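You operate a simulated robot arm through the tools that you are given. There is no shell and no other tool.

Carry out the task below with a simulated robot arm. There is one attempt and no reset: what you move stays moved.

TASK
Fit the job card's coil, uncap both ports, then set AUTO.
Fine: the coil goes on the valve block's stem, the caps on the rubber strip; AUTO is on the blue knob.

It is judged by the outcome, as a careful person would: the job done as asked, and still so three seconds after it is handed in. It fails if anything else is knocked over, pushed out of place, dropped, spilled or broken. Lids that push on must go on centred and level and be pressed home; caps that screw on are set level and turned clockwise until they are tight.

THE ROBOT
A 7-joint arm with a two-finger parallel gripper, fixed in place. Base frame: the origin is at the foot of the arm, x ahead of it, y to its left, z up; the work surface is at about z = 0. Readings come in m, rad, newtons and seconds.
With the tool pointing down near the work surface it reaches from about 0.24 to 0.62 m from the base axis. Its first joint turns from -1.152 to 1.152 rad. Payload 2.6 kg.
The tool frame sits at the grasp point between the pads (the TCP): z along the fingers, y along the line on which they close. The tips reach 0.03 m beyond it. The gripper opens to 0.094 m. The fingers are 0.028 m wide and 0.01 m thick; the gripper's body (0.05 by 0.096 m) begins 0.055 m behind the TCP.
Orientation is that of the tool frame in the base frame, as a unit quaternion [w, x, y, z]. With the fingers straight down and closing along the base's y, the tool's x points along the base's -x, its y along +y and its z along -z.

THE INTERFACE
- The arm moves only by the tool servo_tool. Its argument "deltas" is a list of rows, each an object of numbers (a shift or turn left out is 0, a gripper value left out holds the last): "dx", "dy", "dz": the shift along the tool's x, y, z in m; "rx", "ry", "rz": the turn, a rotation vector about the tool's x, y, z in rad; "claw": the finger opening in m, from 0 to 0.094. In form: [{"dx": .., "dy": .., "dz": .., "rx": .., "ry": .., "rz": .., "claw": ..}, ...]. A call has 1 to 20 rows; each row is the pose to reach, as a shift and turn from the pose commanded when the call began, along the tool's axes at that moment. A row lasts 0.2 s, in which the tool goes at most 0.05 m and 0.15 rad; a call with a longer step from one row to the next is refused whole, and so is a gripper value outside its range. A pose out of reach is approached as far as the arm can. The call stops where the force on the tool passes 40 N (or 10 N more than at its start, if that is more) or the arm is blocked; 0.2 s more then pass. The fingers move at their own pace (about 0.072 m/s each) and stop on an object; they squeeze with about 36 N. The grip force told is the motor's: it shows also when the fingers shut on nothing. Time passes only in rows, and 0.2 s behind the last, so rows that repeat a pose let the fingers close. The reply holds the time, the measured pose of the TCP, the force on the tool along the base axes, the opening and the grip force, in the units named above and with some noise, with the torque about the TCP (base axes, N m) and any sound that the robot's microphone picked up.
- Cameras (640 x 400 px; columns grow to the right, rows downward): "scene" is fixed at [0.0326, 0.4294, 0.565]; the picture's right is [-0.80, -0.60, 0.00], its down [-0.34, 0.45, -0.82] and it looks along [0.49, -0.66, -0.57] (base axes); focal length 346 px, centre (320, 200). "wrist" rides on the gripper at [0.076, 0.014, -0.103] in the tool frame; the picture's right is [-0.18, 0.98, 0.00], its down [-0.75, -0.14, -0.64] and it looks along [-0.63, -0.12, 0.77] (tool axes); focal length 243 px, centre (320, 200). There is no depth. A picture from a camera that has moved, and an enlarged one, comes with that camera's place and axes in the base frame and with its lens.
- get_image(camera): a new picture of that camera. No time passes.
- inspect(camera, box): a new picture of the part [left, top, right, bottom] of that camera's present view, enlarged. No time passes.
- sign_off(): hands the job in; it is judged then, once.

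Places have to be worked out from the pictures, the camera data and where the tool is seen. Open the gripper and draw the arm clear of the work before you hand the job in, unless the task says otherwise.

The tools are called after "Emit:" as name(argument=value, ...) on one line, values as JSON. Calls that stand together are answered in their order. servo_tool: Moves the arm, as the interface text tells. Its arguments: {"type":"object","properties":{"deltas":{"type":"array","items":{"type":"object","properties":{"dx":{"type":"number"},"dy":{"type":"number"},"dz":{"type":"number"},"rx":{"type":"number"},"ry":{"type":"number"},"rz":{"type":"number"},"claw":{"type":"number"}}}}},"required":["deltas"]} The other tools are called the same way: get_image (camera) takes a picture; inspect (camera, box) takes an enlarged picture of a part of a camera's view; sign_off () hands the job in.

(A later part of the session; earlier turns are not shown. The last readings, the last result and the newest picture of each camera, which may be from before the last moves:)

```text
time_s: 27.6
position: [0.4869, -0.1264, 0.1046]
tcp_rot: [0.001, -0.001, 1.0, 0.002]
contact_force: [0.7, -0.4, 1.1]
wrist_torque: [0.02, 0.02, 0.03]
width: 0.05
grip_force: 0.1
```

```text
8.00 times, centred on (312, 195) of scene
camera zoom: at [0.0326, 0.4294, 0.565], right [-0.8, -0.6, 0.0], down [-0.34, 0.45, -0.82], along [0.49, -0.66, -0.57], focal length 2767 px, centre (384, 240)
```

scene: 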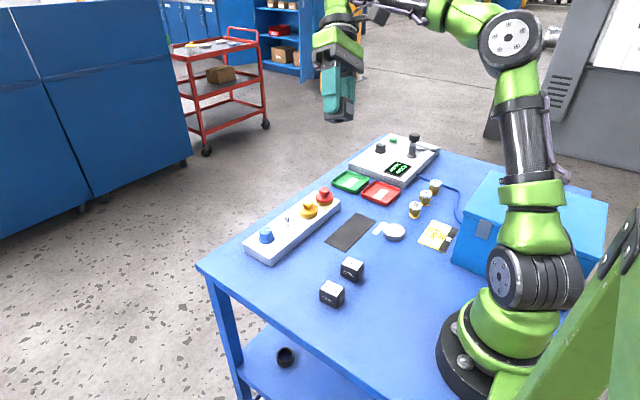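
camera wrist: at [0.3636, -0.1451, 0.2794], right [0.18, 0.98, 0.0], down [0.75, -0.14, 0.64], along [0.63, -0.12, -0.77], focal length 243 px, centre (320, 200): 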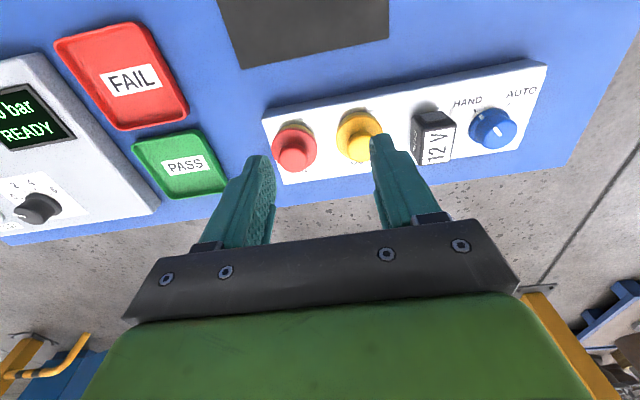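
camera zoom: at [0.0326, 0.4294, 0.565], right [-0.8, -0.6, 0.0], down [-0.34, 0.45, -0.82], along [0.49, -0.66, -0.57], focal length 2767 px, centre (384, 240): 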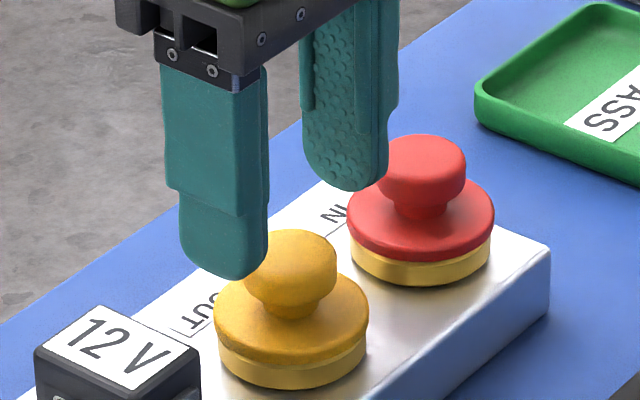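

The knob's centre is confirmed at (0.4868, -0.1255). I'll descend so the fingertips straddle the knob, just above the flange.

Emit:
servo_tool(deltas=[{"dx": -0.0007, "dy": 0.0007, "dz": 0.012}, {"dx": -0.0007, "dy": 0.0007, "dz": 0.022}, {"dx": -0.0007, "dy": 0.0007, "dz": 0.029}, {"dx": -0.0007, "dy": 0.0007, "dz": 0.033}, {"dx": -0.0007, "dy": 0.0007, "dz": 0.033}])

Emit:
inspect(camera="scene", box=[272, 180, 352, 230])

Emit:
inspect(camera="wrist", box=[240, 110, 400, 220])

```text
time_s: 28.8
position: [0.4886, -0.1268, 0.0713]
tcp_rot: [0.001, 0.001, 1.0, 0.001]
contact_force: [0.0, 1.2, -1.6]
wrist_torque: [-0.01, 0.05, 0.02]
width: 0.0506
grip_force: 0.1
```

```text
8.00 times, centred on (312, 205) of scene
camera zoom: at [0.0326, 0.4294, 0.565], right [-0.8, -0.6, 0.0], down [-0.34, 0.45, -0.82], along [0.49, -0.66, -0.57], focal length 2767 px, centre (384, 160)
```

zoom: 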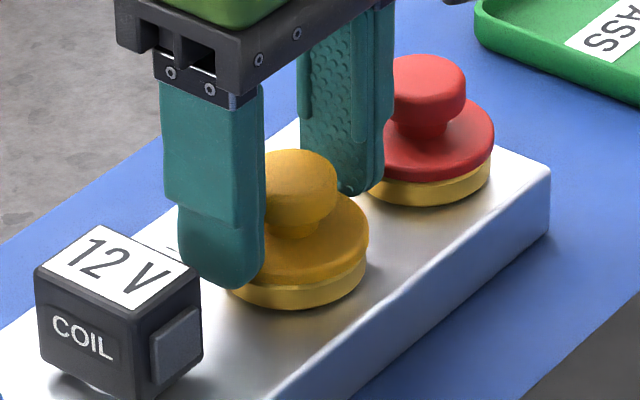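

```text
3.64 times, centred on (320, 165) of wrist
camera zoom: at [0.4115, -0.1116, 0.1746], right [0.18, 0.98, 0.0], down [0.75, -0.14, 0.64], along [0.63, -0.12, -0.77], focal length 882 px, centre (320, 327)
```

zoom: 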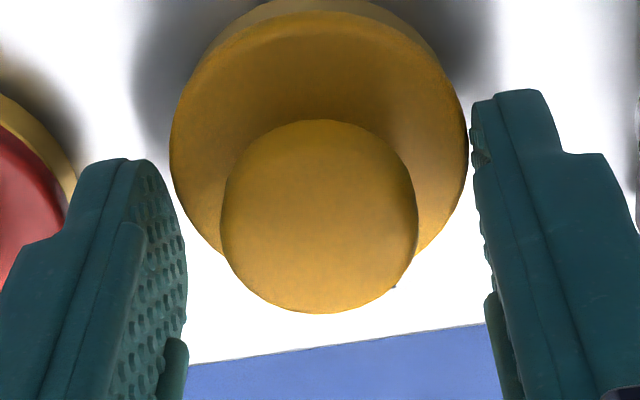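

The fingers straddle the knob. I'll close on it now.

Emit:
servo_tool(deltas=[{"claw": 0.035}, {"claw": 0.02}, {"claw": 0.015}, {"claw": 0.015}])

Emit:
inspect(camera="scene", box=[272, 180, 352, 230])

```text
time_s: 29.8
position: [0.4887, -0.1253, 0.0717]
tcp_rot: [0.001, 0.0, 1.0, 0.0]
contact_force: [-0.1, 0.8, -0.4]
wrist_torque: [0.03, -0.01, 0.02]
width: 0.0445
grip_force: 36.5
heard: snap
```

```text
8.00 times, centred on (312, 205) of scene
camera zoom: at [0.0326, 0.4294, 0.565], right [-0.8, -0.6, 0.0], down [-0.34, 0.45, -0.82], along [0.49, -0.66, -0.57], focal length 2767 px, centre (384, 160)
```

zoom: 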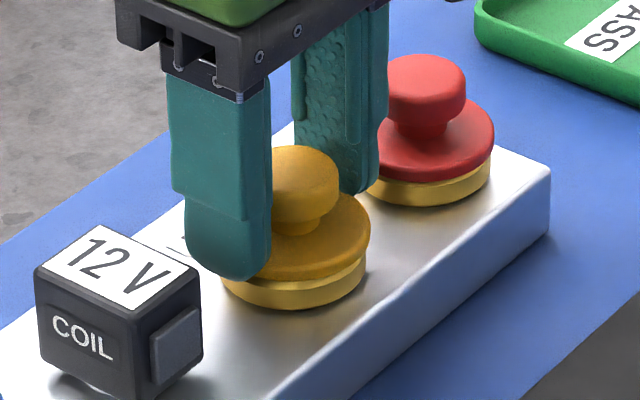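

A snap was heard and the cap has risen slightly, so it looks like a snap-on cap. The fingers stopped at 44 mm, so they may be on the flange instead of the knob. I'll look closer.

Emit:
inspect(camera="scene", box=[288, 190, 328, 215])

Emit:
inspect(camera="wrist", box=[240, 110, 400, 220])

```text
16.00 times, centred on (308, 202) of scene
camera zoom: at [0.0326, 0.4294, 0.565], right [-0.8, -0.6, 0.0], down [-0.34, 0.45, -0.82], along [0.49, -0.66, -0.57], focal length 5534 px, centre (512, 160)
```

zoom: 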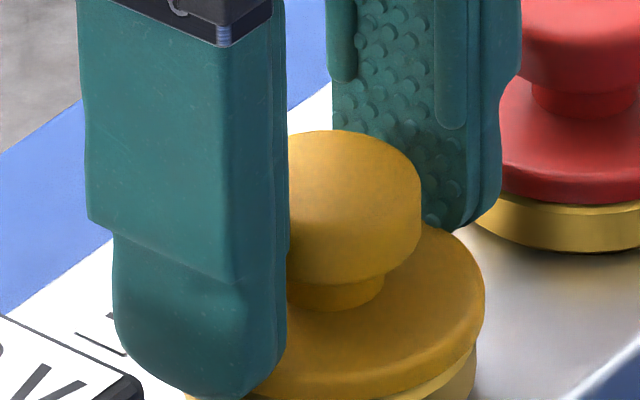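

```text
3.64 times, centred on (320, 165) of wrist
camera zoom: at [0.4116, -0.1119, 0.1753], right [0.18, 0.98, 0.0], down [0.75, -0.14, 0.64], along [0.63, -0.12, -0.77], focal length 882 px, centre (320, 327)
```

zoom: 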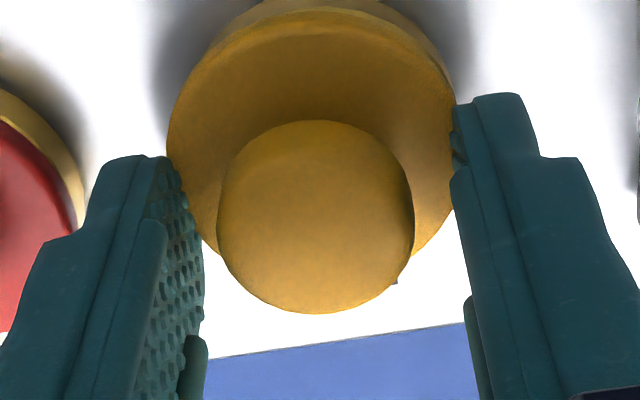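

The fingertips are on the flange rim, and the snap has already released the cap. I'll lift a few millimetres gently and see whether it comes along level.

Emit:
servo_tool(deltas=[{"dz": -0.002}, {"dz": -0.004}, {"dz": -0.006}, {"dz": -0.008}, {"dz": -0.008}])

Emit:
inspect(camera="scene", box=[272, 180, 352, 230])

```text
time_s: 31.0
position: [0.4879, -0.126, 0.0812]
tcp_rot: [0.002, 0.0, 1.0, 0.001]
contact_force: [-0.1, 0.6, 0.2]
wrist_torque: [-0.03, 0.0, 0.0]
width: 0.0447
grip_force: 35.8
```

```text
8.00 times, centred on (312, 205) of scene
camera zoom: at [0.0326, 0.4294, 0.565], right [-0.8, -0.6, 0.0], down [-0.34, 0.45, -0.82], along [0.49, -0.66, -0.57], focal length 2767 px, centre (384, 160)
```

zoom: 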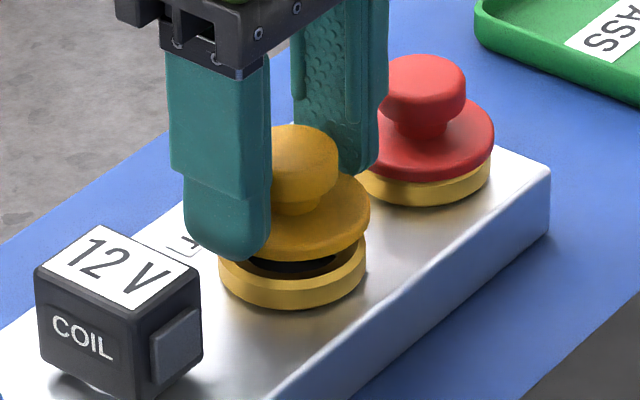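

The yellow cap lifts off cleanly and level, exposing the brass port. I'll lift it clear and check its underside.

Emit:
servo_tool(deltas=[{"dz": -0.015}, {"dz": -0.035}, {"dz": -0.055}, {"dz": -0.07}, {"dz": -0.07}])

Emit:
inspect(camera="scene", box=[262, 140, 358, 200])

Emit:
get_image(camera="wrist")

```text
time_s: 32.2
position: [0.4878, -0.125, 0.1514]
tcp_rot: [0.002, -0.001, 1.0, 0.002]
contact_force: [0.1, -0.2, -0.2]
wrist_torque: [0.01, 0.01, -0.02]
width: 0.0445
grip_force: 36.1
```

```text
6.67 times, centred on (310, 170) of scene
camera zoom: at [0.0326, 0.4294, 0.565], right [-0.8, -0.6, 0.0], down [-0.34, 0.45, -0.82], along [0.49, -0.66, -0.57], focal length 2306 px, centre (387, 400)
```

zoom: 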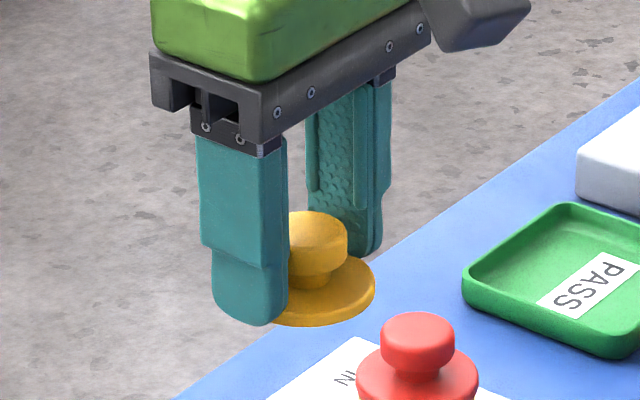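

```text
taken
camera wrist: at [0.4105, -0.1109, 0.2538], right [0.18, 0.98, 0.0], down [0.75, -0.14, 0.64], along [0.63, -0.12, -0.77], focal length 243 px, centre (320, 200)
```

wrist: 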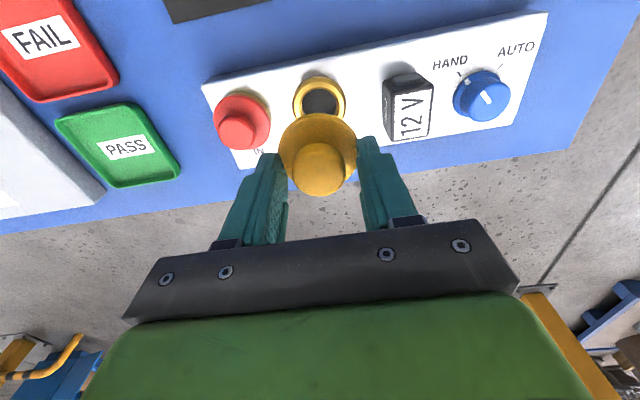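

The cap is held level, with its flat bottom about 35 mm below the TCP. I'll carry it over the strip near (0.3735, -0.124) and lower to just above.

Emit:
servo_tool(deltas=[{"dx": 0.038, "dy": 0.0}, {"dx": 0.076, "dy": 0.0005}, {"dx": 0.113, "dy": 0.001}, {"dx": 0.113, "dy": 0.001, "dz": 0.035}, {"dx": 0.113, "dy": 0.001, "dz": 0.07}, {"dx": 0.113, "dy": 0.001, "dz": 0.095}, {"dx": 0.113, "dy": 0.001, "dz": 0.095}])

Emit:
get_image(camera="wrist")

Emit:
inspect(camera="scene", box=[310, 190, 406, 250])

```text
time_s: 33.8
position: [0.3759, -0.1238, 0.0541]
tcp_rot: [0.002, 0.0, 1.0, 0.001]
contact_force: [0.1, 0.3, -0.2]
wrist_torque: [0.01, -0.02, 0.03]
width: 0.0445
grip_force: 36.2
```

```text
taken
camera wrist: at [0.2989, -0.1098, 0.1575], right [0.18, 0.98, 0.0], down [0.75, -0.14, 0.64], along [0.63, -0.12, -0.77], focal length 243 px, centre (320, 200)
```

wrist: 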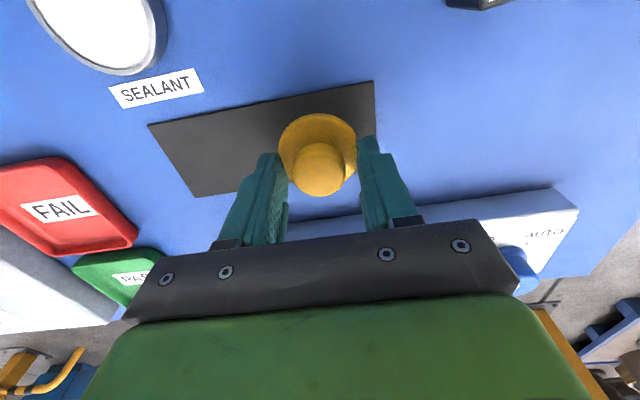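

```text
6.67 times, centred on (358, 220) of scene
camera zoom: at [0.0326, 0.4294, 0.565], right [-0.8, -0.6, 0.0], down [-0.34, 0.45, -0.82], along [0.49, -0.66, -0.57], focal length 2306 px, centre (67, 67)
```

zoom: 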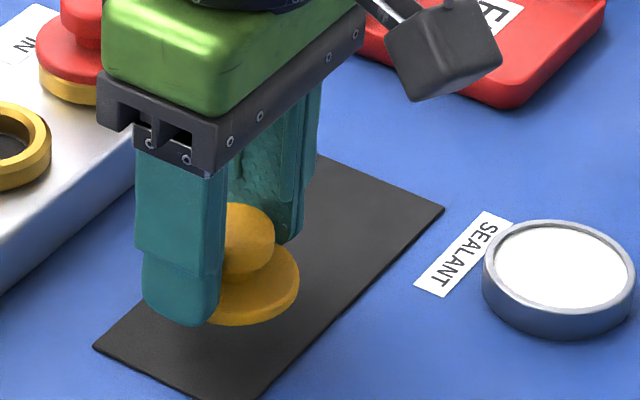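

The cap is over the strip at (0.375, -0.124), with about 16 mm to go. I'll lower it gently.

Emit:
servo_tool(deltas=[{"dz": 0.006}, {"dz": 0.011}, {"dz": 0.013}, {"dz": 0.0145}, {"dz": 0.0145}])

Emit:
inspect(camera="scene", box=[320, 205, 368, 245])

```text
time_s: 35.0
position: [0.3758, -0.125, 0.0398]
tcp_rot: [0.002, 0.0, 1.0, 0.0]
contact_force: [-0.5, -0.3, 0.3]
wrist_torque: [-0.01, 0.04, 0.0]
width: 0.0446
grip_force: 35.5
```

```text
10.00 times, centred on (344, 225) of scene
camera zoom: at [0.0326, 0.4294, 0.565], right [-0.8, -0.6, 0.0], down [-0.34, 0.45, -0.82], along [0.49, -0.66, -0.57], focal length 3459 px, centre (80, -50)
```

zoom: 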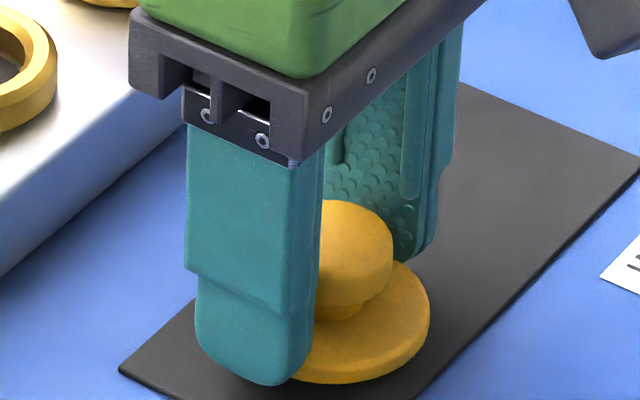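

It's nearly touching with no force yet. I'll lower in 1 mm steps until light contact.

Emit:
servo_tool(deltas=[{"dz": 0.001}, {"dz": 0.002}, {"dz": 0.003}, {"dz": 0.003}])

Emit:
inspect(camera="scene", box=[320, 205, 368, 245])

```text
time_s: 36.0
position: [0.3764, -0.1235, 0.0364]
tcp_rot: [0.002, 0.0, 1.0, 0.001]
contact_force: [-0.4, 0.2, 0.1]
wrist_torque: [0.01, -0.01, 0.0]
width: 0.0443
grip_force: 36.4
```

```text
10.00 times, centred on (344, 225) of scene
camera zoom: at [0.0326, 0.4294, 0.565], right [-0.8, -0.6, 0.0], down [-0.34, 0.45, -0.82], along [0.49, -0.66, -0.57], focal length 3459 px, centre (80, -50)
```

zoom: 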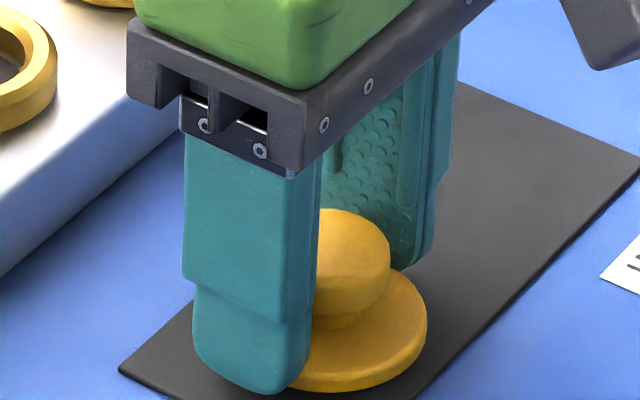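

Still no contact, so I'll go 2 mm lower.

Emit:
servo_tool(deltas=[{"dz": 0.001}, {"dz": 0.002}, {"dz": 0.002}])

Emit:
inspect(camera="scene", box=[320, 215, 368, 245])

Emit:
inspect(camera="wrist", box=[250, 90, 390, 210])

```text
time_s: 36.8
position: [0.3747, -0.1245, 0.0335]
tcp_rot: [0.002, 0.0, 1.0, 0.001]
contact_force: [0.5, 0.6, 0.5]
wrist_torque: [0.0, 0.0, -0.01]
width: 0.0445
grip_force: 36.1
```

```text
13.33 times, centred on (344, 230) of scene
camera zoom: at [0.0326, 0.4294, 0.565], right [-0.8, -0.6, 0.0], down [-0.34, 0.45, -0.82], along [0.49, -0.66, -0.57], focal length 4612 px, centre (0, -200)
```

zoom: 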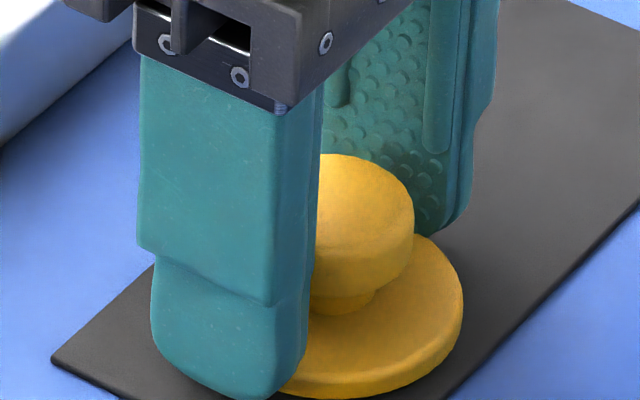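

```text
3.33 times, centred on (320, 150) of wrist
camera zoom: at [0.2985, -0.1103, 0.1382], right [0.18, 0.98, 0.0], down [0.75, -0.14, 0.64], along [0.63, -0.12, -0.77], focal length 809 px, centre (320, 367)
```

zoom: 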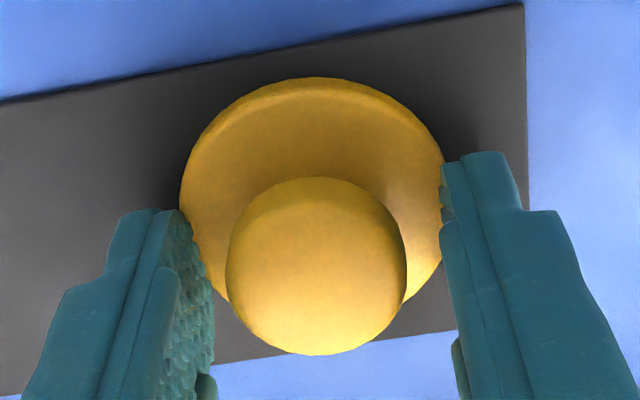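

Fingertips are at about 5 mm with still no force. I'll go another 1–2 mm slowly.

Emit:
servo_tool(deltas=[{"dz": 0.0007}, {"dz": 0.0014}, {"dz": 0.002}, {"dz": 0.002}])

```text
time_s: 37.8
position: [0.3755, -0.125, 0.0335]
tcp_rot: [0.003, 0.0, 1.0, 0.001]
contact_force: [0.6, -0.1, -0.5]
wrist_torque: [0.0, 0.07, 0.0]
width: 0.0444
grip_force: 36.1
```

Still free. I'll go 1.5 mm further.

Emit:
servo_tool(deltas=[{"dz": 0.0008}, {"dz": 0.0015}, {"dz": 0.0015}])

Emit:
inspect(camera="scene", box=[320, 215, 368, 245])

```text
time_s: 38.6
position: [0.3771, -0.1243, 0.0328]
tcp_rot: [0.003, 0.0, 1.0, 0.001]
contact_force: [-3.7, 4.8, 19.9]
wrist_torque: [0.09, 0.23, -0.03]
width: 0.0445
grip_force: 36.5
```

```text
13.33 times, centred on (344, 230) of scene
camera zoom: at [0.0325, 0.4295, 0.565], right [-0.8, -0.6, 0.0], down [-0.34, 0.45, -0.82], along [0.49, -0.66, -0.57], focal length 4612 px, centre (0, -200)
```

zoom: 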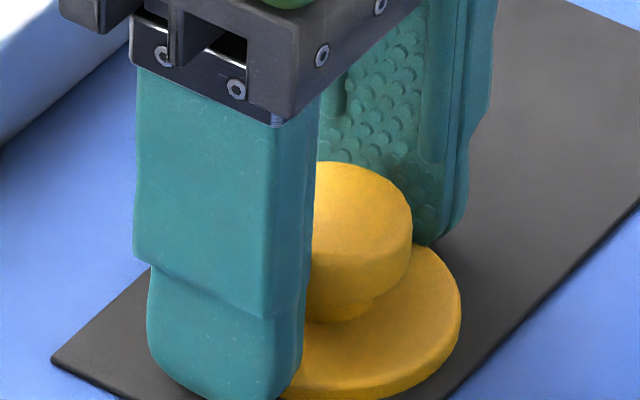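

Contact came at about 20 N. I'll back off slightly and open the fingers to release the cap on the strip.

Emit:
servo_tool(deltas=[{"dz": -0.0012}, {"dz": -0.0012}, {"dz": -0.0012, "claw": 0.05}, {"dz": -0.0012, "claw": 0.056}, {"dz": -0.0012, "claw": 0.058}])

Emit:
inspect(camera="scene", box=[320, 205, 368, 245])

Emit:
inspect(camera="wrist", box=[250, 90, 390, 210])

```text
time_s: 39.8
position: [0.3749, -0.1242, 0.0319]
tcp_rot: [0.001, 0.0, 1.0, 0.001]
contact_force: [0.0, 0.0, 0.2]
wrist_torque: [0.01, -0.01, 0.02]
width: 0.0582
grip_force: 0.1
```

```text
10.00 times, centred on (344, 225) of scene
camera zoom: at [0.0326, 0.4294, 0.565], right [-0.8, -0.6, 0.0], down [-0.34, 0.45, -0.82], along [0.49, -0.66, -0.57], focal length 3459 px, centre (80, -50)
```

zoom: 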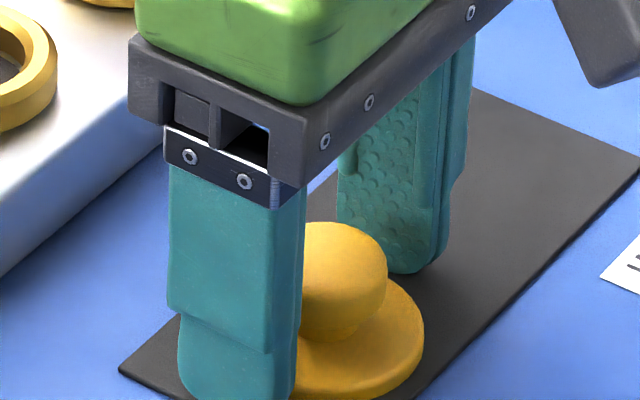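

```text
3.33 times, centred on (320, 150) of wrist
camera zoom: at [0.2983, -0.1105, 0.1357], right [0.18, 0.98, 0.0], down [0.75, -0.14, 0.64], along [0.63, -0.12, -0.77], focal length 809 px, centre (320, 367)
```

zoom: 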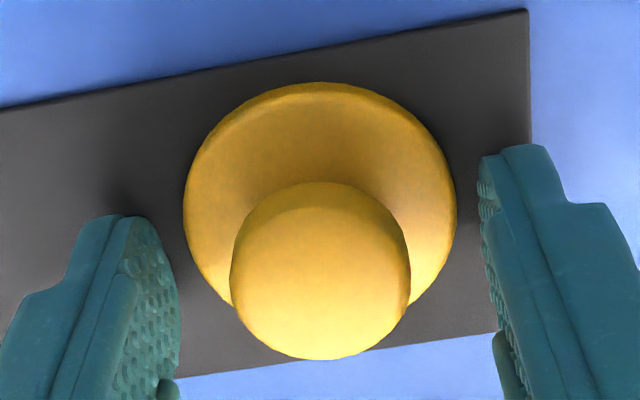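

The yellow cap rests level on the strip. I'll rise straight up and move over the red cap.

Emit:
servo_tool(deltas=[{"dz": -0.015}, {"dz": -0.045}, {"dz": -0.08}, {"dz": -0.1}, {"dx": -0.038, "dy": -0.024, "dz": -0.1}, {"dx": -0.075, "dy": -0.048, "dz": -0.1}, {"dx": -0.1124, "dy": -0.0725, "dz": -0.1}, {"dx": -0.1124, "dy": -0.0725, "dz": -0.0753}, {"dx": -0.1124, "dy": -0.0725, "dz": -0.0753}])

Emit:
inspect(camera="wrist", box=[240, 90, 400, 220])

Emit:
get_image(camera="scene")

```text
time_s: 41.8
position: [0.4873, -0.1982, 0.1089]
tcp_rot: [0.002, -0.001, 1.0, 0.001]
contact_force: [0.0, -0.3, 0.3]
wrist_torque: [0.03, 0.02, 0.0]
width: 0.0581
grip_force: 0.1
```

```text
3.08 times, centred on (320, 155) of wrist
camera zoom: at [0.4107, -0.1843, 0.2106], right [0.18, 0.98, 0.0], down [0.75, -0.14, 0.64], along [0.63, -0.12, -0.77], focal length 746 px, centre (320, 338)
```

zoom: 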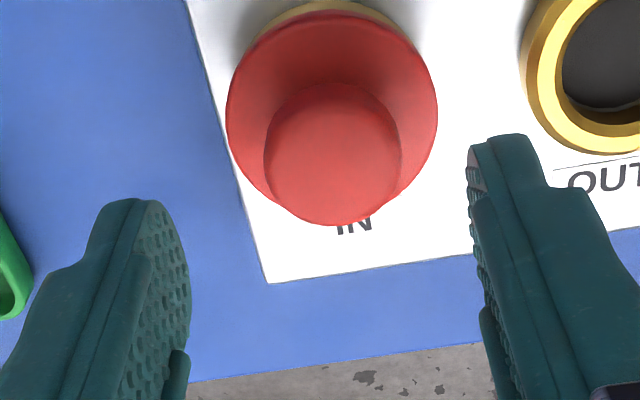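

```text
taken
```

scene: 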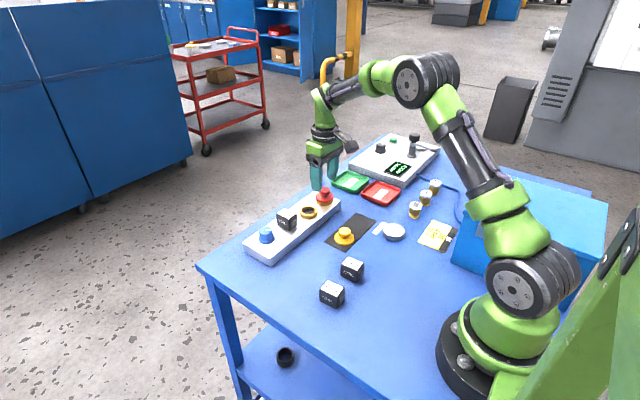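

The red knob measures (0.4869, -0.1957), so I'll shift +2.6 mm in y and descend to the height used for the yellow cap.

Emit:
servo_tool(deltas=[{"dy": 0.0026, "dz": 0.012, "claw": 0.056}, {"dy": 0.0026, "dz": 0.024}, {"dy": 0.0026, "dz": 0.031}, {"dy": 0.0026, "dz": 0.036}, {"dy": 0.0026, "dz": 0.036}])

Emit:
inspect(camera="scene", box=[285, 170, 365, 220])

Emit:
inspect(camera="wrist", box=[240, 90, 400, 220])

```text
time_s: 43.0
position: [0.4873, -0.1945, 0.0713]
tcp_rot: [0.001, 0.0, 1.0, 0.002]
contact_force: [0.2, -0.3, 1.0]
wrist_torque: [0.02, -0.01, -0.01]
width: 0.0558
grip_force: 0.1
```

```text
8.00 times, centred on (325, 195) of scene
camera zoom: at [0.0326, 0.4294, 0.565], right [-0.8, -0.6, 0.0], down [-0.34, 0.45, -0.82], along [0.49, -0.66, -0.57], focal length 2767 px, centre (280, 240)
```

zoom: 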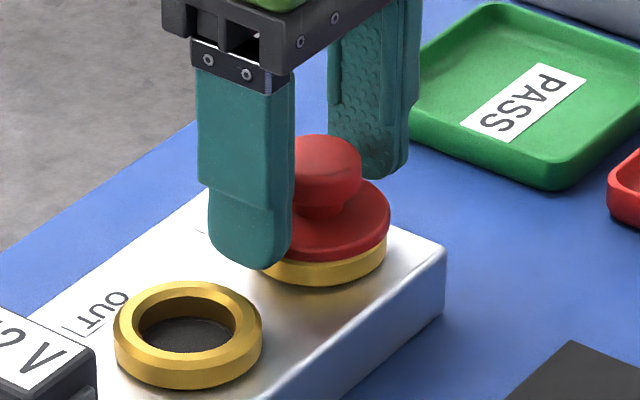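

```text
3.08 times, centred on (320, 155) of wrist
camera zoom: at [0.4105, -0.1808, 0.1749], right [0.18, 0.98, 0.0], down [0.75, -0.14, 0.64], along [0.63, -0.12, -0.77], focal length 746 px, centre (320, 338)
```

zoom: 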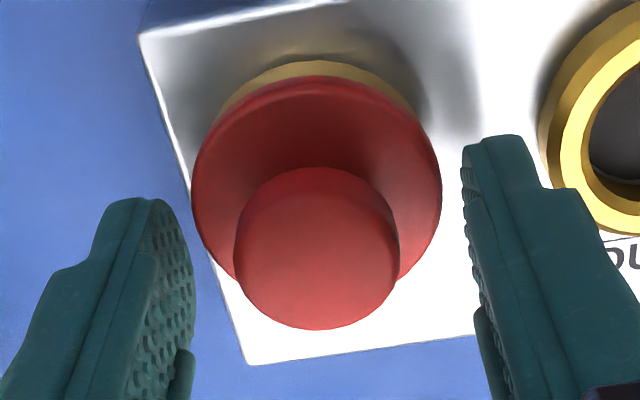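

The red cap is centred between the fingers at the same height as before. I'll close.

Emit:
servo_tool(deltas=[{"claw": 0.048}, {"claw": 0.035}, {"claw": 0.015}, {"claw": 0.015}])

Emit:
inspect(camera="scene", box=[285, 170, 365, 220])

```text
time_s: 44.0
position: [0.4866, -0.1955, 0.0711]
tcp_rot: [0.002, 0.0, 1.0, 0.001]
contact_force: [-0.1, 0.2, -0.2]
wrist_torque: [0.02, -0.01, 0.01]
width: 0.0446
grip_force: 36.0
heard: snap
```

```text
8.00 times, centred on (325, 195) of scene
camera zoom: at [0.0326, 0.4294, 0.565], right [-0.8, -0.6, 0.0], down [-0.34, 0.45, -0.82], along [0.49, -0.66, -0.57], focal length 2767 px, centre (280, 240)
```

zoom: 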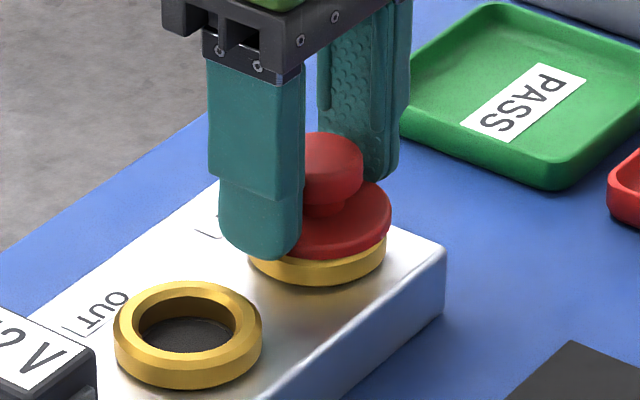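

Same snap and the same 44.6 mm grip width, so the cap is free. I'll lift it straight up.

Emit:
servo_tool(deltas=[{"dz": -0.003}, {"dz": -0.008}, {"dz": -0.02}, {"dz": -0.045}, {"dz": -0.075}, {"dz": -0.075}])

Emit:
inspect(camera="scene", box=[275, 130, 371, 220])

Emit:
get_image(camera="wrist")

```text
time_s: 45.4
position: [0.4865, -0.1936, 0.1476]
tcp_rot: [0.003, 0.0, 1.0, 0.001]
contact_force: [0.2, 0.1, 0.5]
wrist_torque: [-0.01, 0.0, -0.03]
width: 0.0443
grip_force: 35.6
```

```text
4.44 times, centred on (323, 175) of scene
camera zoom: at [0.0326, 0.4294, 0.565], right [-0.8, -0.6, 0.0], down [-0.34, 0.45, -0.82], along [0.49, -0.66, -0.57], focal length 1537 px, centre (307, 311)
```

zoom: 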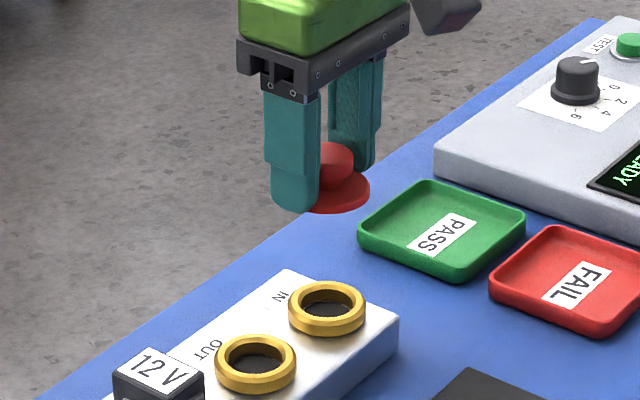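

```text
taken
camera wrist: at [0.4101, -0.1795, 0.251], right [0.18, 0.98, 0.0], down [0.75, -0.14, 0.64], along [0.63, -0.12, -0.77], focal length 243 px, centre (320, 200)
```

wrist: 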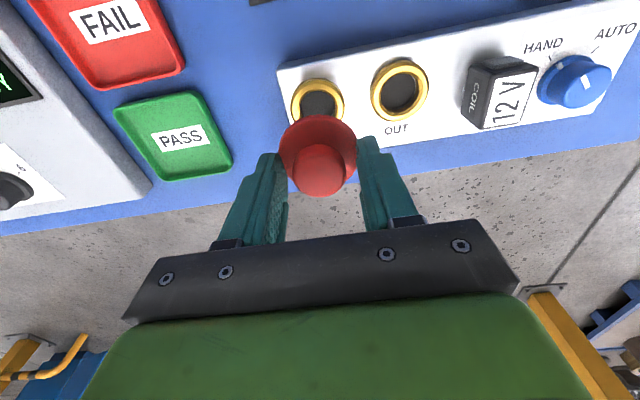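

Both ports are open. I'll carry the red cap over the strip beside the yellow one, at (0.3745, -0.197).

Emit:
servo_tool(deltas=[{"dx": 0.037, "dy": -0.001}, {"dx": 0.075, "dy": -0.002}, {"dx": 0.1116, "dy": -0.0035}, {"dx": 0.1116, "dy": -0.0035, "dz": 0.035}, {"dx": 0.1116, "dy": -0.0035, "dz": 0.07}, {"dx": 0.1116, "dy": -0.0035, "dz": 0.095}, {"dx": 0.1116, "dy": -0.0035, "dz": 0.108}, {"dx": 0.1116, "dy": -0.0035, "dz": 0.108}])

Emit:
get_image(camera="wrist")

Emit:
inspect(camera="scene", box=[320, 190, 400, 250])

```text
time_s: 47.2
position: [0.3765, -0.197, 0.0387]
tcp_rot: [0.002, 0.0, 1.0, 0.001]
contact_force: [0.5, 0.3, -0.2]
wrist_torque: [0.01, -0.02, -0.01]
width: 0.0443
grip_force: 35.9
```

```text
taken
camera wrist: at [0.299, -0.183, 0.1422], right [0.18, 0.98, 0.0], down [0.75, -0.14, 0.64], along [0.63, -0.12, -0.77], focal length 243 px, centre (320, 200)
```

wrist: 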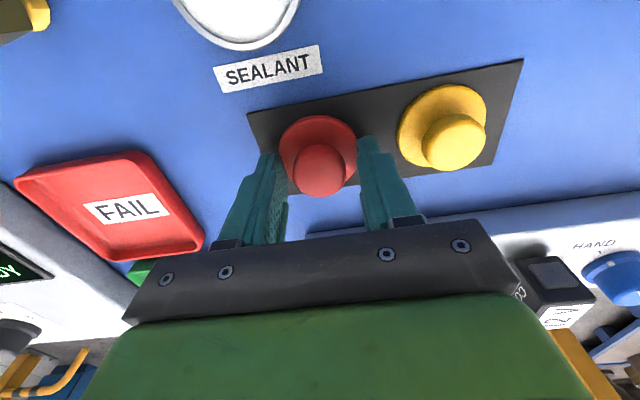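

```text
6.67 times, centred on (360, 220) of scene
camera zoom: at [0.0326, 0.4294, 0.565], right [-0.8, -0.6, 0.0], down [-0.34, 0.45, -0.82], along [0.49, -0.66, -0.57], focal length 2306 px, centre (53, 67)
```

zoom: 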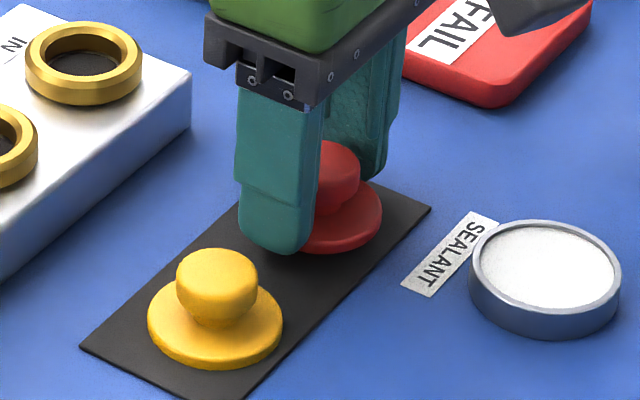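

There's good clearance from the yellow cap, and I have about 6 mm to go. I'll lower slowly to contact.

Emit:
servo_tool(deltas=[{"dz": 0.002}, {"dz": 0.004}, {"dz": 0.0053}, {"dz": 0.006}, {"dz": 0.006}])

```text
time_s: 48.4
position: [0.3753, -0.1969, 0.0336]
tcp_rot: [0.001, 0.0, 1.0, 0.002]
contact_force: [-0.6, 2.3, 4.8]
wrist_torque: [0.11, 0.06, -0.02]
width: 0.0444
grip_force: 36.2
```

Light contact, about 5 N, with the strip. I'll open the fingers to release the red cap.

Emit:
servo_tool(deltas=[{"dz": -0.0003}, {"dz": -0.0003, "claw": 0.05}, {"dz": -0.0003, "claw": 0.056}, {"dz": -0.0003, "claw": 0.058}])

Emit:
inspect(camera="wrist", box=[240, 80, 500, 210])

Emit:
inspect(camera="scene", box=[320, 190, 400, 250])

```text
time_s: 49.4
position: [0.3746, -0.1982, 0.034]
tcp_rot: [0.002, 0.0, 1.0, 0.001]
contact_force: [-0.7, 0.8, 0.1]
wrist_torque: [-0.01, -0.01, -0.01]
width: 0.0581
grip_force: 0.0
```

```text
2.46 times, centred on (370, 145) of wrist
camera zoom: at [0.2989, -0.1839, 0.1364], right [0.18, 0.98, 0.0], down [0.75, -0.14, 0.64], along [0.63, -0.12, -0.77], focal length 597 px, centre (197, 335)
```

zoom: 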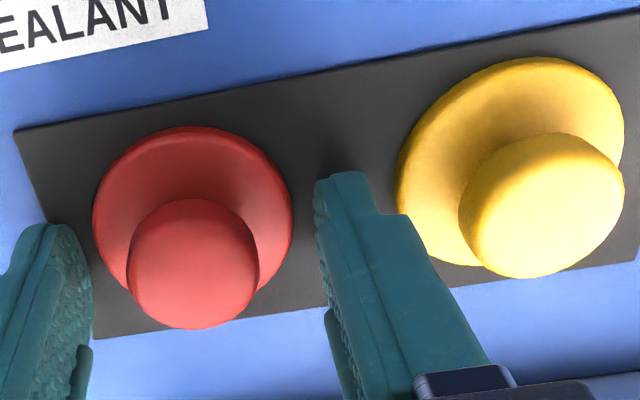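

```text
6.67 times, centred on (360, 220) of scene
camera zoom: at [0.0326, 0.4294, 0.565], right [-0.8, -0.6, 0.0], down [-0.34, 0.45, -0.82], along [0.49, -0.66, -0.57], focal length 2306 px, centre (53, 67)
```

zoom: 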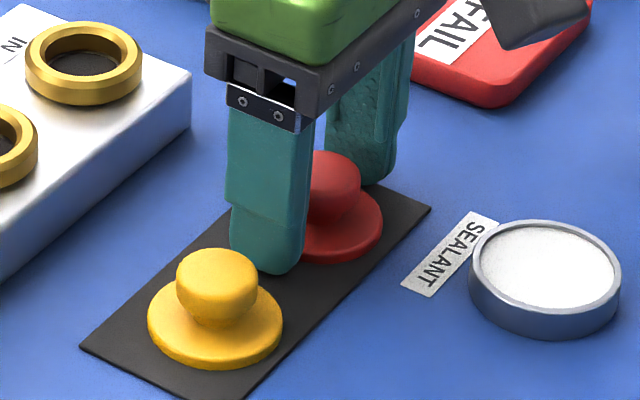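

Both caps are on the strip. I'll rise straight up and then move to view the blue knob.

Emit:
servo_tool(deltas=[{"dz": -0.015}, {"dz": -0.045}, {"dz": -0.085}, {"dz": -0.125}, {"dx": -0.013, "dy": 0.04, "dz": -0.135}, {"dx": -0.026, "dy": 0.08, "dz": -0.137}, {"dx": -0.039, "dy": 0.12, "dz": -0.137}, {"dx": -0.052, "dy": 0.16, "dz": -0.137}, {"dx": -0.065, "dy": 0.198, "dz": -0.137}, {"dx": -0.065, "dy": 0.198, "dz": -0.137}])

Emit:
get_image(camera="wrist")

Emit:
inspect(camera="scene", box=[235, 205, 315, 255])

Emit:
inspect(camera="scene", box=[280, 180, 380, 255])

```text
time_s: 51.6
position: [0.4399, -0.0012, 0.1703]
tcp_rot: [0.001, 0.001, 1.0, 0.001]
contact_force: [-0.4, 0.4, 0.9]
wrist_torque: [0.0, 0.01, 0.01]
width: 0.0581
grip_force: 0.0
```

```text
taken
camera wrist: at [0.3631, 0.0133, 0.2738], right [0.18, 0.98, 0.0], down [0.75, -0.14, 0.64], along [0.63, -0.12, -0.77], focal length 243 px, centre (320, 200)
```

wrist: 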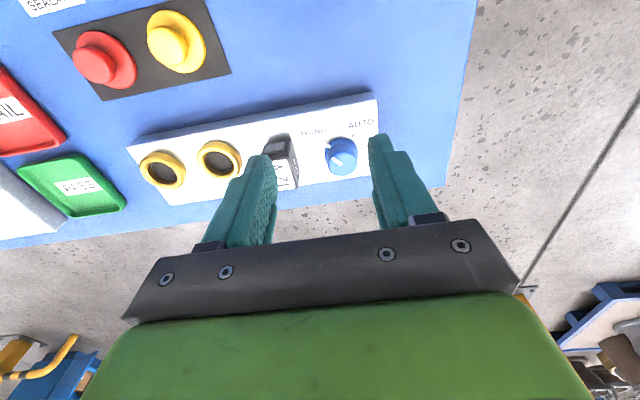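

```text
8.00 times, centred on (275, 230) of scene
camera zoom: at [0.0326, 0.4295, 0.565], right [-0.8, -0.6, 0.0], down [-0.34, 0.45, -0.82], along [0.49, -0.66, -0.57], focal length 2767 px, centre (680, -40)
```

zoom: 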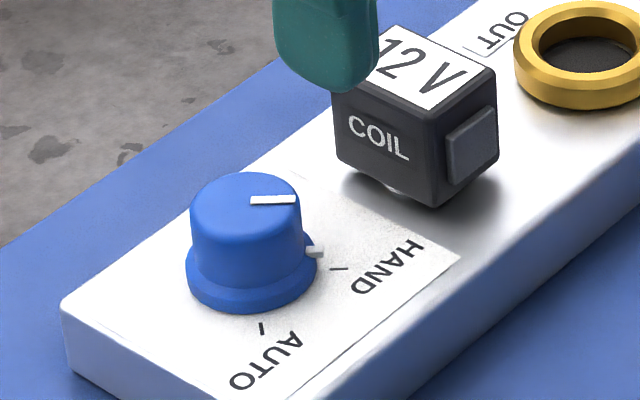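

```text
5.33 times, centred on (330, 218) of scene
camera zoom: at [0.0326, 0.4295, 0.565], right [-0.8, -0.6, 0.0], down [-0.34, 0.45, -0.82], along [0.49, -0.66, -0.57], focal length 1845 px, centre (267, 107)
```

zoom: 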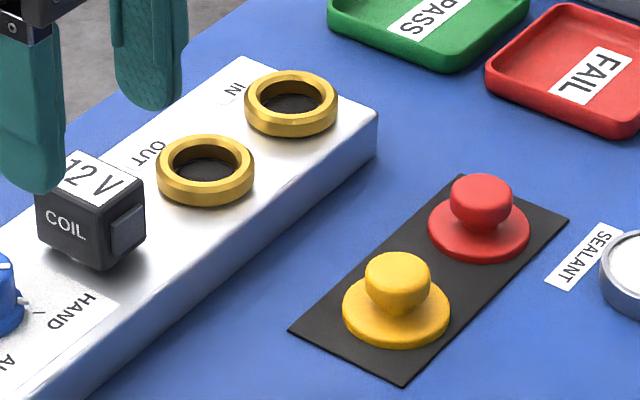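

Caps and coil are all in place. I'll zoom the wrist view on the knob and its markings to measure the angles.

Emit:
inspect(camera="wrist", box=[280, 100, 400, 190])

```text
4.44 times, centred on (340, 145) of wrist
camera zoom: at [0.3631, 0.0133, 0.2738], right [0.18, 0.98, 0.0], down [0.75, -0.14, 0.64], along [0.63, -0.12, -0.77], focal length 1078 px, centre (231, 444)
```

zoom: 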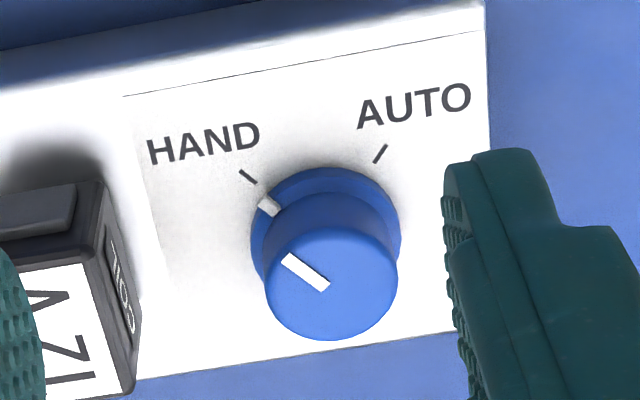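

The knob centre is about (0.5023, 0.0118) with its top at z≈0.05. The pointer is on the HAND tick, and the AUTO tick is about 77° clockwise from above. I'll hover over it pre-rotated by -0.67 rad so the wrist turn is split evenly.

Emit:
servo_tool(deltas=[{"dx": -0.0126, "dy": 0.0025, "dz": 0.008, "rz": -0.13, "claw": 0.05}, {"dx": -0.0253, "dy": 0.005, "dz": 0.016, "rz": -0.27}, {"dx": -0.038, "dy": 0.0075, "dz": 0.024, "rz": -0.4}, {"dx": -0.0506, "dy": 0.01, "dz": 0.032, "rz": -0.54}, {"dx": -0.0632, "dy": 0.0125, "dz": 0.045, "rz": -0.67}, {"dx": -0.0632, "dy": 0.0125, "dz": 0.06, "rz": -0.67}, {"dx": -0.0632, "dy": 0.0125, "dz": 0.06, "rz": -0.67}])

Emit:
get_image(camera="wrist")

Emit:
inspect(camera="scene", box=[225, 180, 321, 255])

```text
time_s: 53.2
position: [0.5046, 0.0126, 0.1098]
tcp_rot: [0.002, -0.328, 0.945, 0.001]
contact_force: [0.0, 0.3, 0.0]
wrist_torque: [0.01, -0.01, 0.0]
width: 0.05
grip_force: 0.1
```

```text
taken
camera wrist: at [0.4351, -0.0238, 0.2138], right [-0.47, 0.88, 0.0], down [0.68, 0.36, 0.65], along [0.57, 0.3, -0.76], focal length 243 px, centre (320, 200)
```

wrist: 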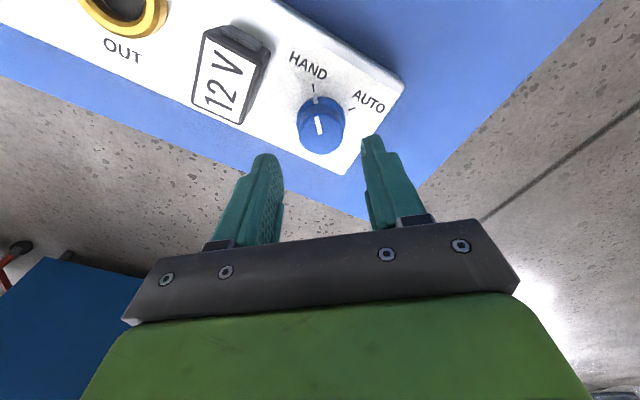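

```text
5.33 times, centred on (273, 218) of scene
camera zoom: at [0.0326, 0.4294, 0.565], right [-0.8, -0.6, 0.0], down [-0.34, 0.45, -0.82], along [0.49, -0.66, -0.57], focal length 1845 px, centre (571, 107)
```

zoom: 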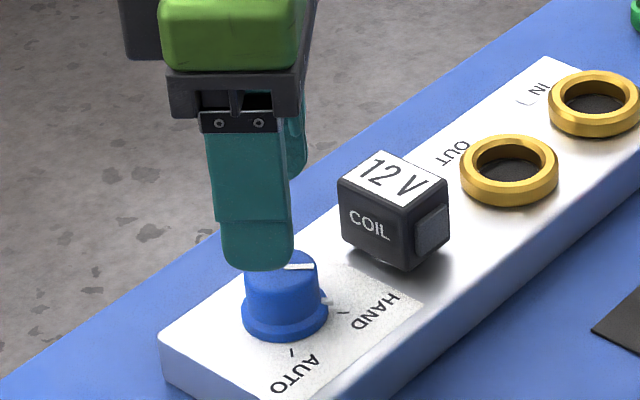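

I'll zoom in on the knob from this rotated pose to refine its centre.

Emit:
inspect(camera="wrist", box=[270, 70, 390, 170])

```text
4.00 times, centred on (330, 120) of wrist
camera zoom: at [0.4351, -0.0238, 0.2138], right [-0.47, 0.88, 0.0], down [0.68, 0.36, 0.65], along [0.57, 0.3, -0.76], focal length 970 px, centre (280, 520)
```

zoom: 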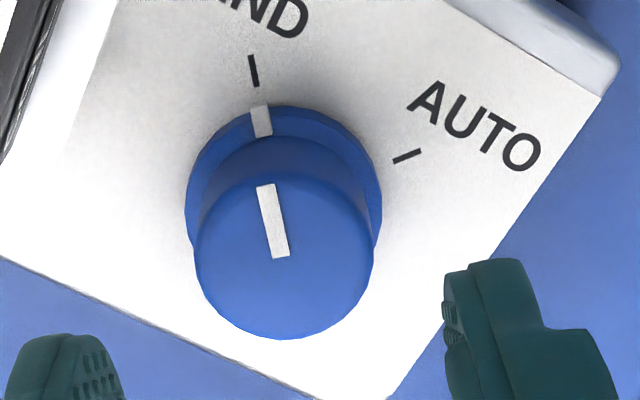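

The refined knob centre is (0.5015, 0.0122), diameter about 32 mm. I'll shift 1.5 mm, descend until the fingertips are above the skirt, and check before gripping.

Emit:
servo_tool(deltas=[{"dx": 0.0014, "dy": 0.0007, "dz": 0.015}, {"dx": 0.0014, "dy": 0.0007, "dz": 0.027}, {"dx": 0.0014, "dy": 0.0007, "dz": 0.036}, {"dx": 0.0014, "dy": 0.0007, "dz": 0.0405}, {"dx": 0.0014, "dy": 0.0007, "dz": 0.0405}])

Emit:
inspect(camera="scene", box=[235, 205, 299, 245])

Emit:
inspect(camera="wrist", box=[240, 90, 400, 220])

```text
time_s: 54.4
position: [0.5025, 0.0125, 0.0692]
tcp_rot: [0.001, -0.329, 0.944, 0.0]
contact_force: [-0.3, 0.2, -0.5]
wrist_torque: [0.01, -0.01, 0.02]
width: 0.0497
grip_force: 0.0
```

```text
10.00 times, centred on (267, 225) of scene
camera zoom: at [0.0326, 0.4294, 0.565], right [-0.8, -0.6, 0.0], down [-0.34, 0.45, -0.82], along [0.49, -0.66, -0.57], focal length 3459 px, centre (850, -50)
```

zoom: 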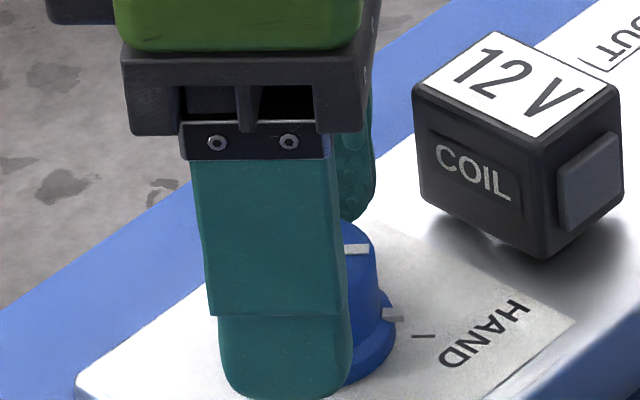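

```text
3.08 times, centred on (320, 155) of wrist
camera zoom: at [0.4333, -0.0236, 0.1733], right [-0.47, 0.88, 0.0], down [0.68, 0.36, 0.64], along [0.57, 0.3, -0.76], focal length 746 px, centre (320, 338)
```

zoom: 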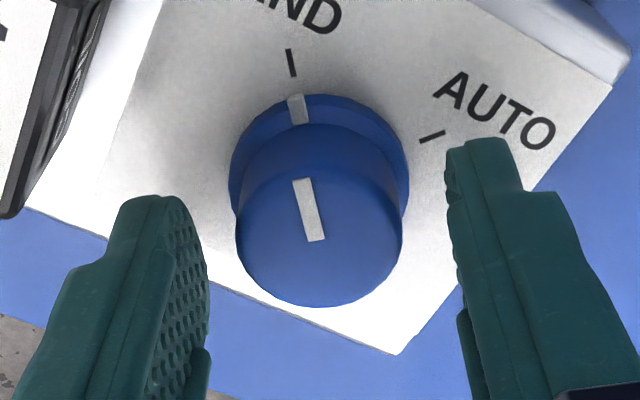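

The knob is centred between the fingers and the tips are above the skirt. I'll close on the knob.

Emit:
servo_tool(deltas=[{"claw": 0.042}, {"claw": 0.032}, {"claw": 0.02}, {"claw": 0.02}])

Emit:
inspect(camera="wrist", box=[240, 90, 400, 220])

```text
time_s: 55.4
position: [0.5034, 0.0117, 0.0703]
tcp_rot: [0.001, -0.329, 0.944, 0.001]
contact_force: [0.0, -0.2, -2.1]
wrist_torque: [0.0, 0.0, 0.02]
width: 0.0316
grip_force: 45.4
```

```text
3.08 times, centred on (320, 155) of wrist
camera zoom: at [0.4333, -0.0236, 0.1735], right [-0.47, 0.88, 0.0], down [0.68, 0.36, 0.64], along [0.57, 0.3, -0.76], focal length 746 px, centre (320, 338)
```

zoom: 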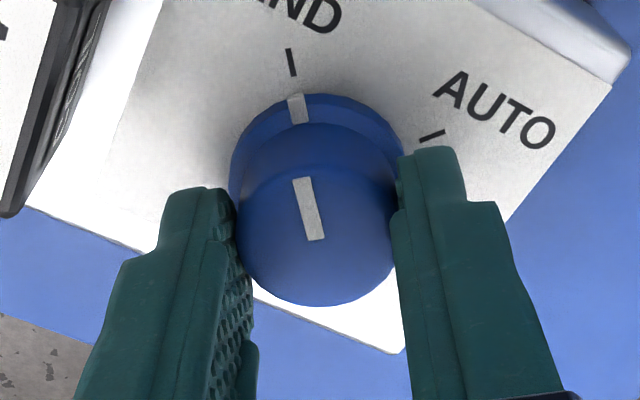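

The knob is gripped at 31.6 mm. I'll start turning it clockwise, seen from above (+rz), in small steps.

Emit:
servo_tool(deltas=[{"rz": 0.08}, {"rz": 0.16}, {"rz": 0.24}, {"rz": 0.32}, {"rz": 0.4}, {"rz": 0.48}, {"rz": 0.56}, {"rz": 0.64}, {"rz": 0.64}])

Emit:
inspect(camera="wrist", box=[240, 90, 400, 220])

Emit:
inspect(camera="scene", box=[235, 205, 299, 245])

```text
time_s: 57.4
position: [0.5025, 0.0122, 0.0707]
tcp_rot: [0.003, -0.015, 1.0, 0.001]
contact_force: [15.9, 2.0, -14.5]
wrist_torque: [-0.19, -0.65, -0.01]
width: 0.0316
grip_force: 44.7
```

```text
3.08 times, centred on (320, 155) of wrist
camera zoom: at [0.4253, 0.0239, 0.1735], right [0.15, 0.99, 0.0], down [0.75, -0.12, 0.65], along [0.64, -0.1, -0.76], focal length 746 px, centre (320, 338)
```

zoom: 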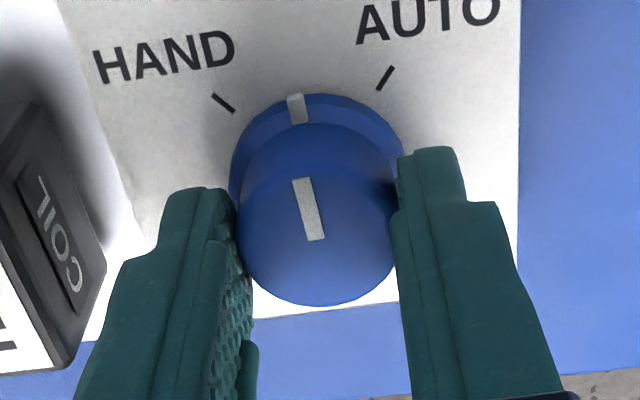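

```text
10.00 times, centred on (267, 225) of scene
camera zoom: at [0.0327, 0.4294, 0.565], right [-0.8, -0.6, 0.0], down [-0.34, 0.45, -0.82], along [0.49, -0.66, -0.57], focal length 3459 px, centre (850, -50)
```

zoom: 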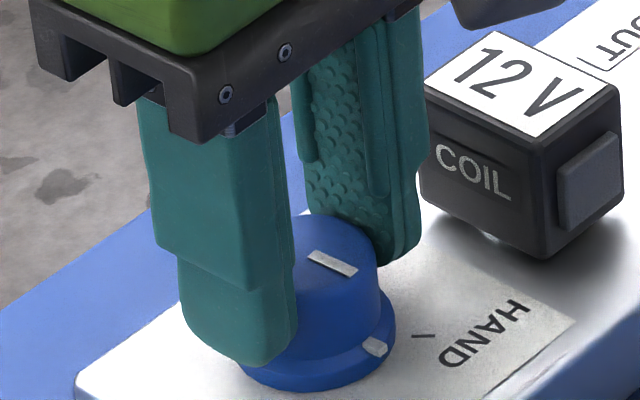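

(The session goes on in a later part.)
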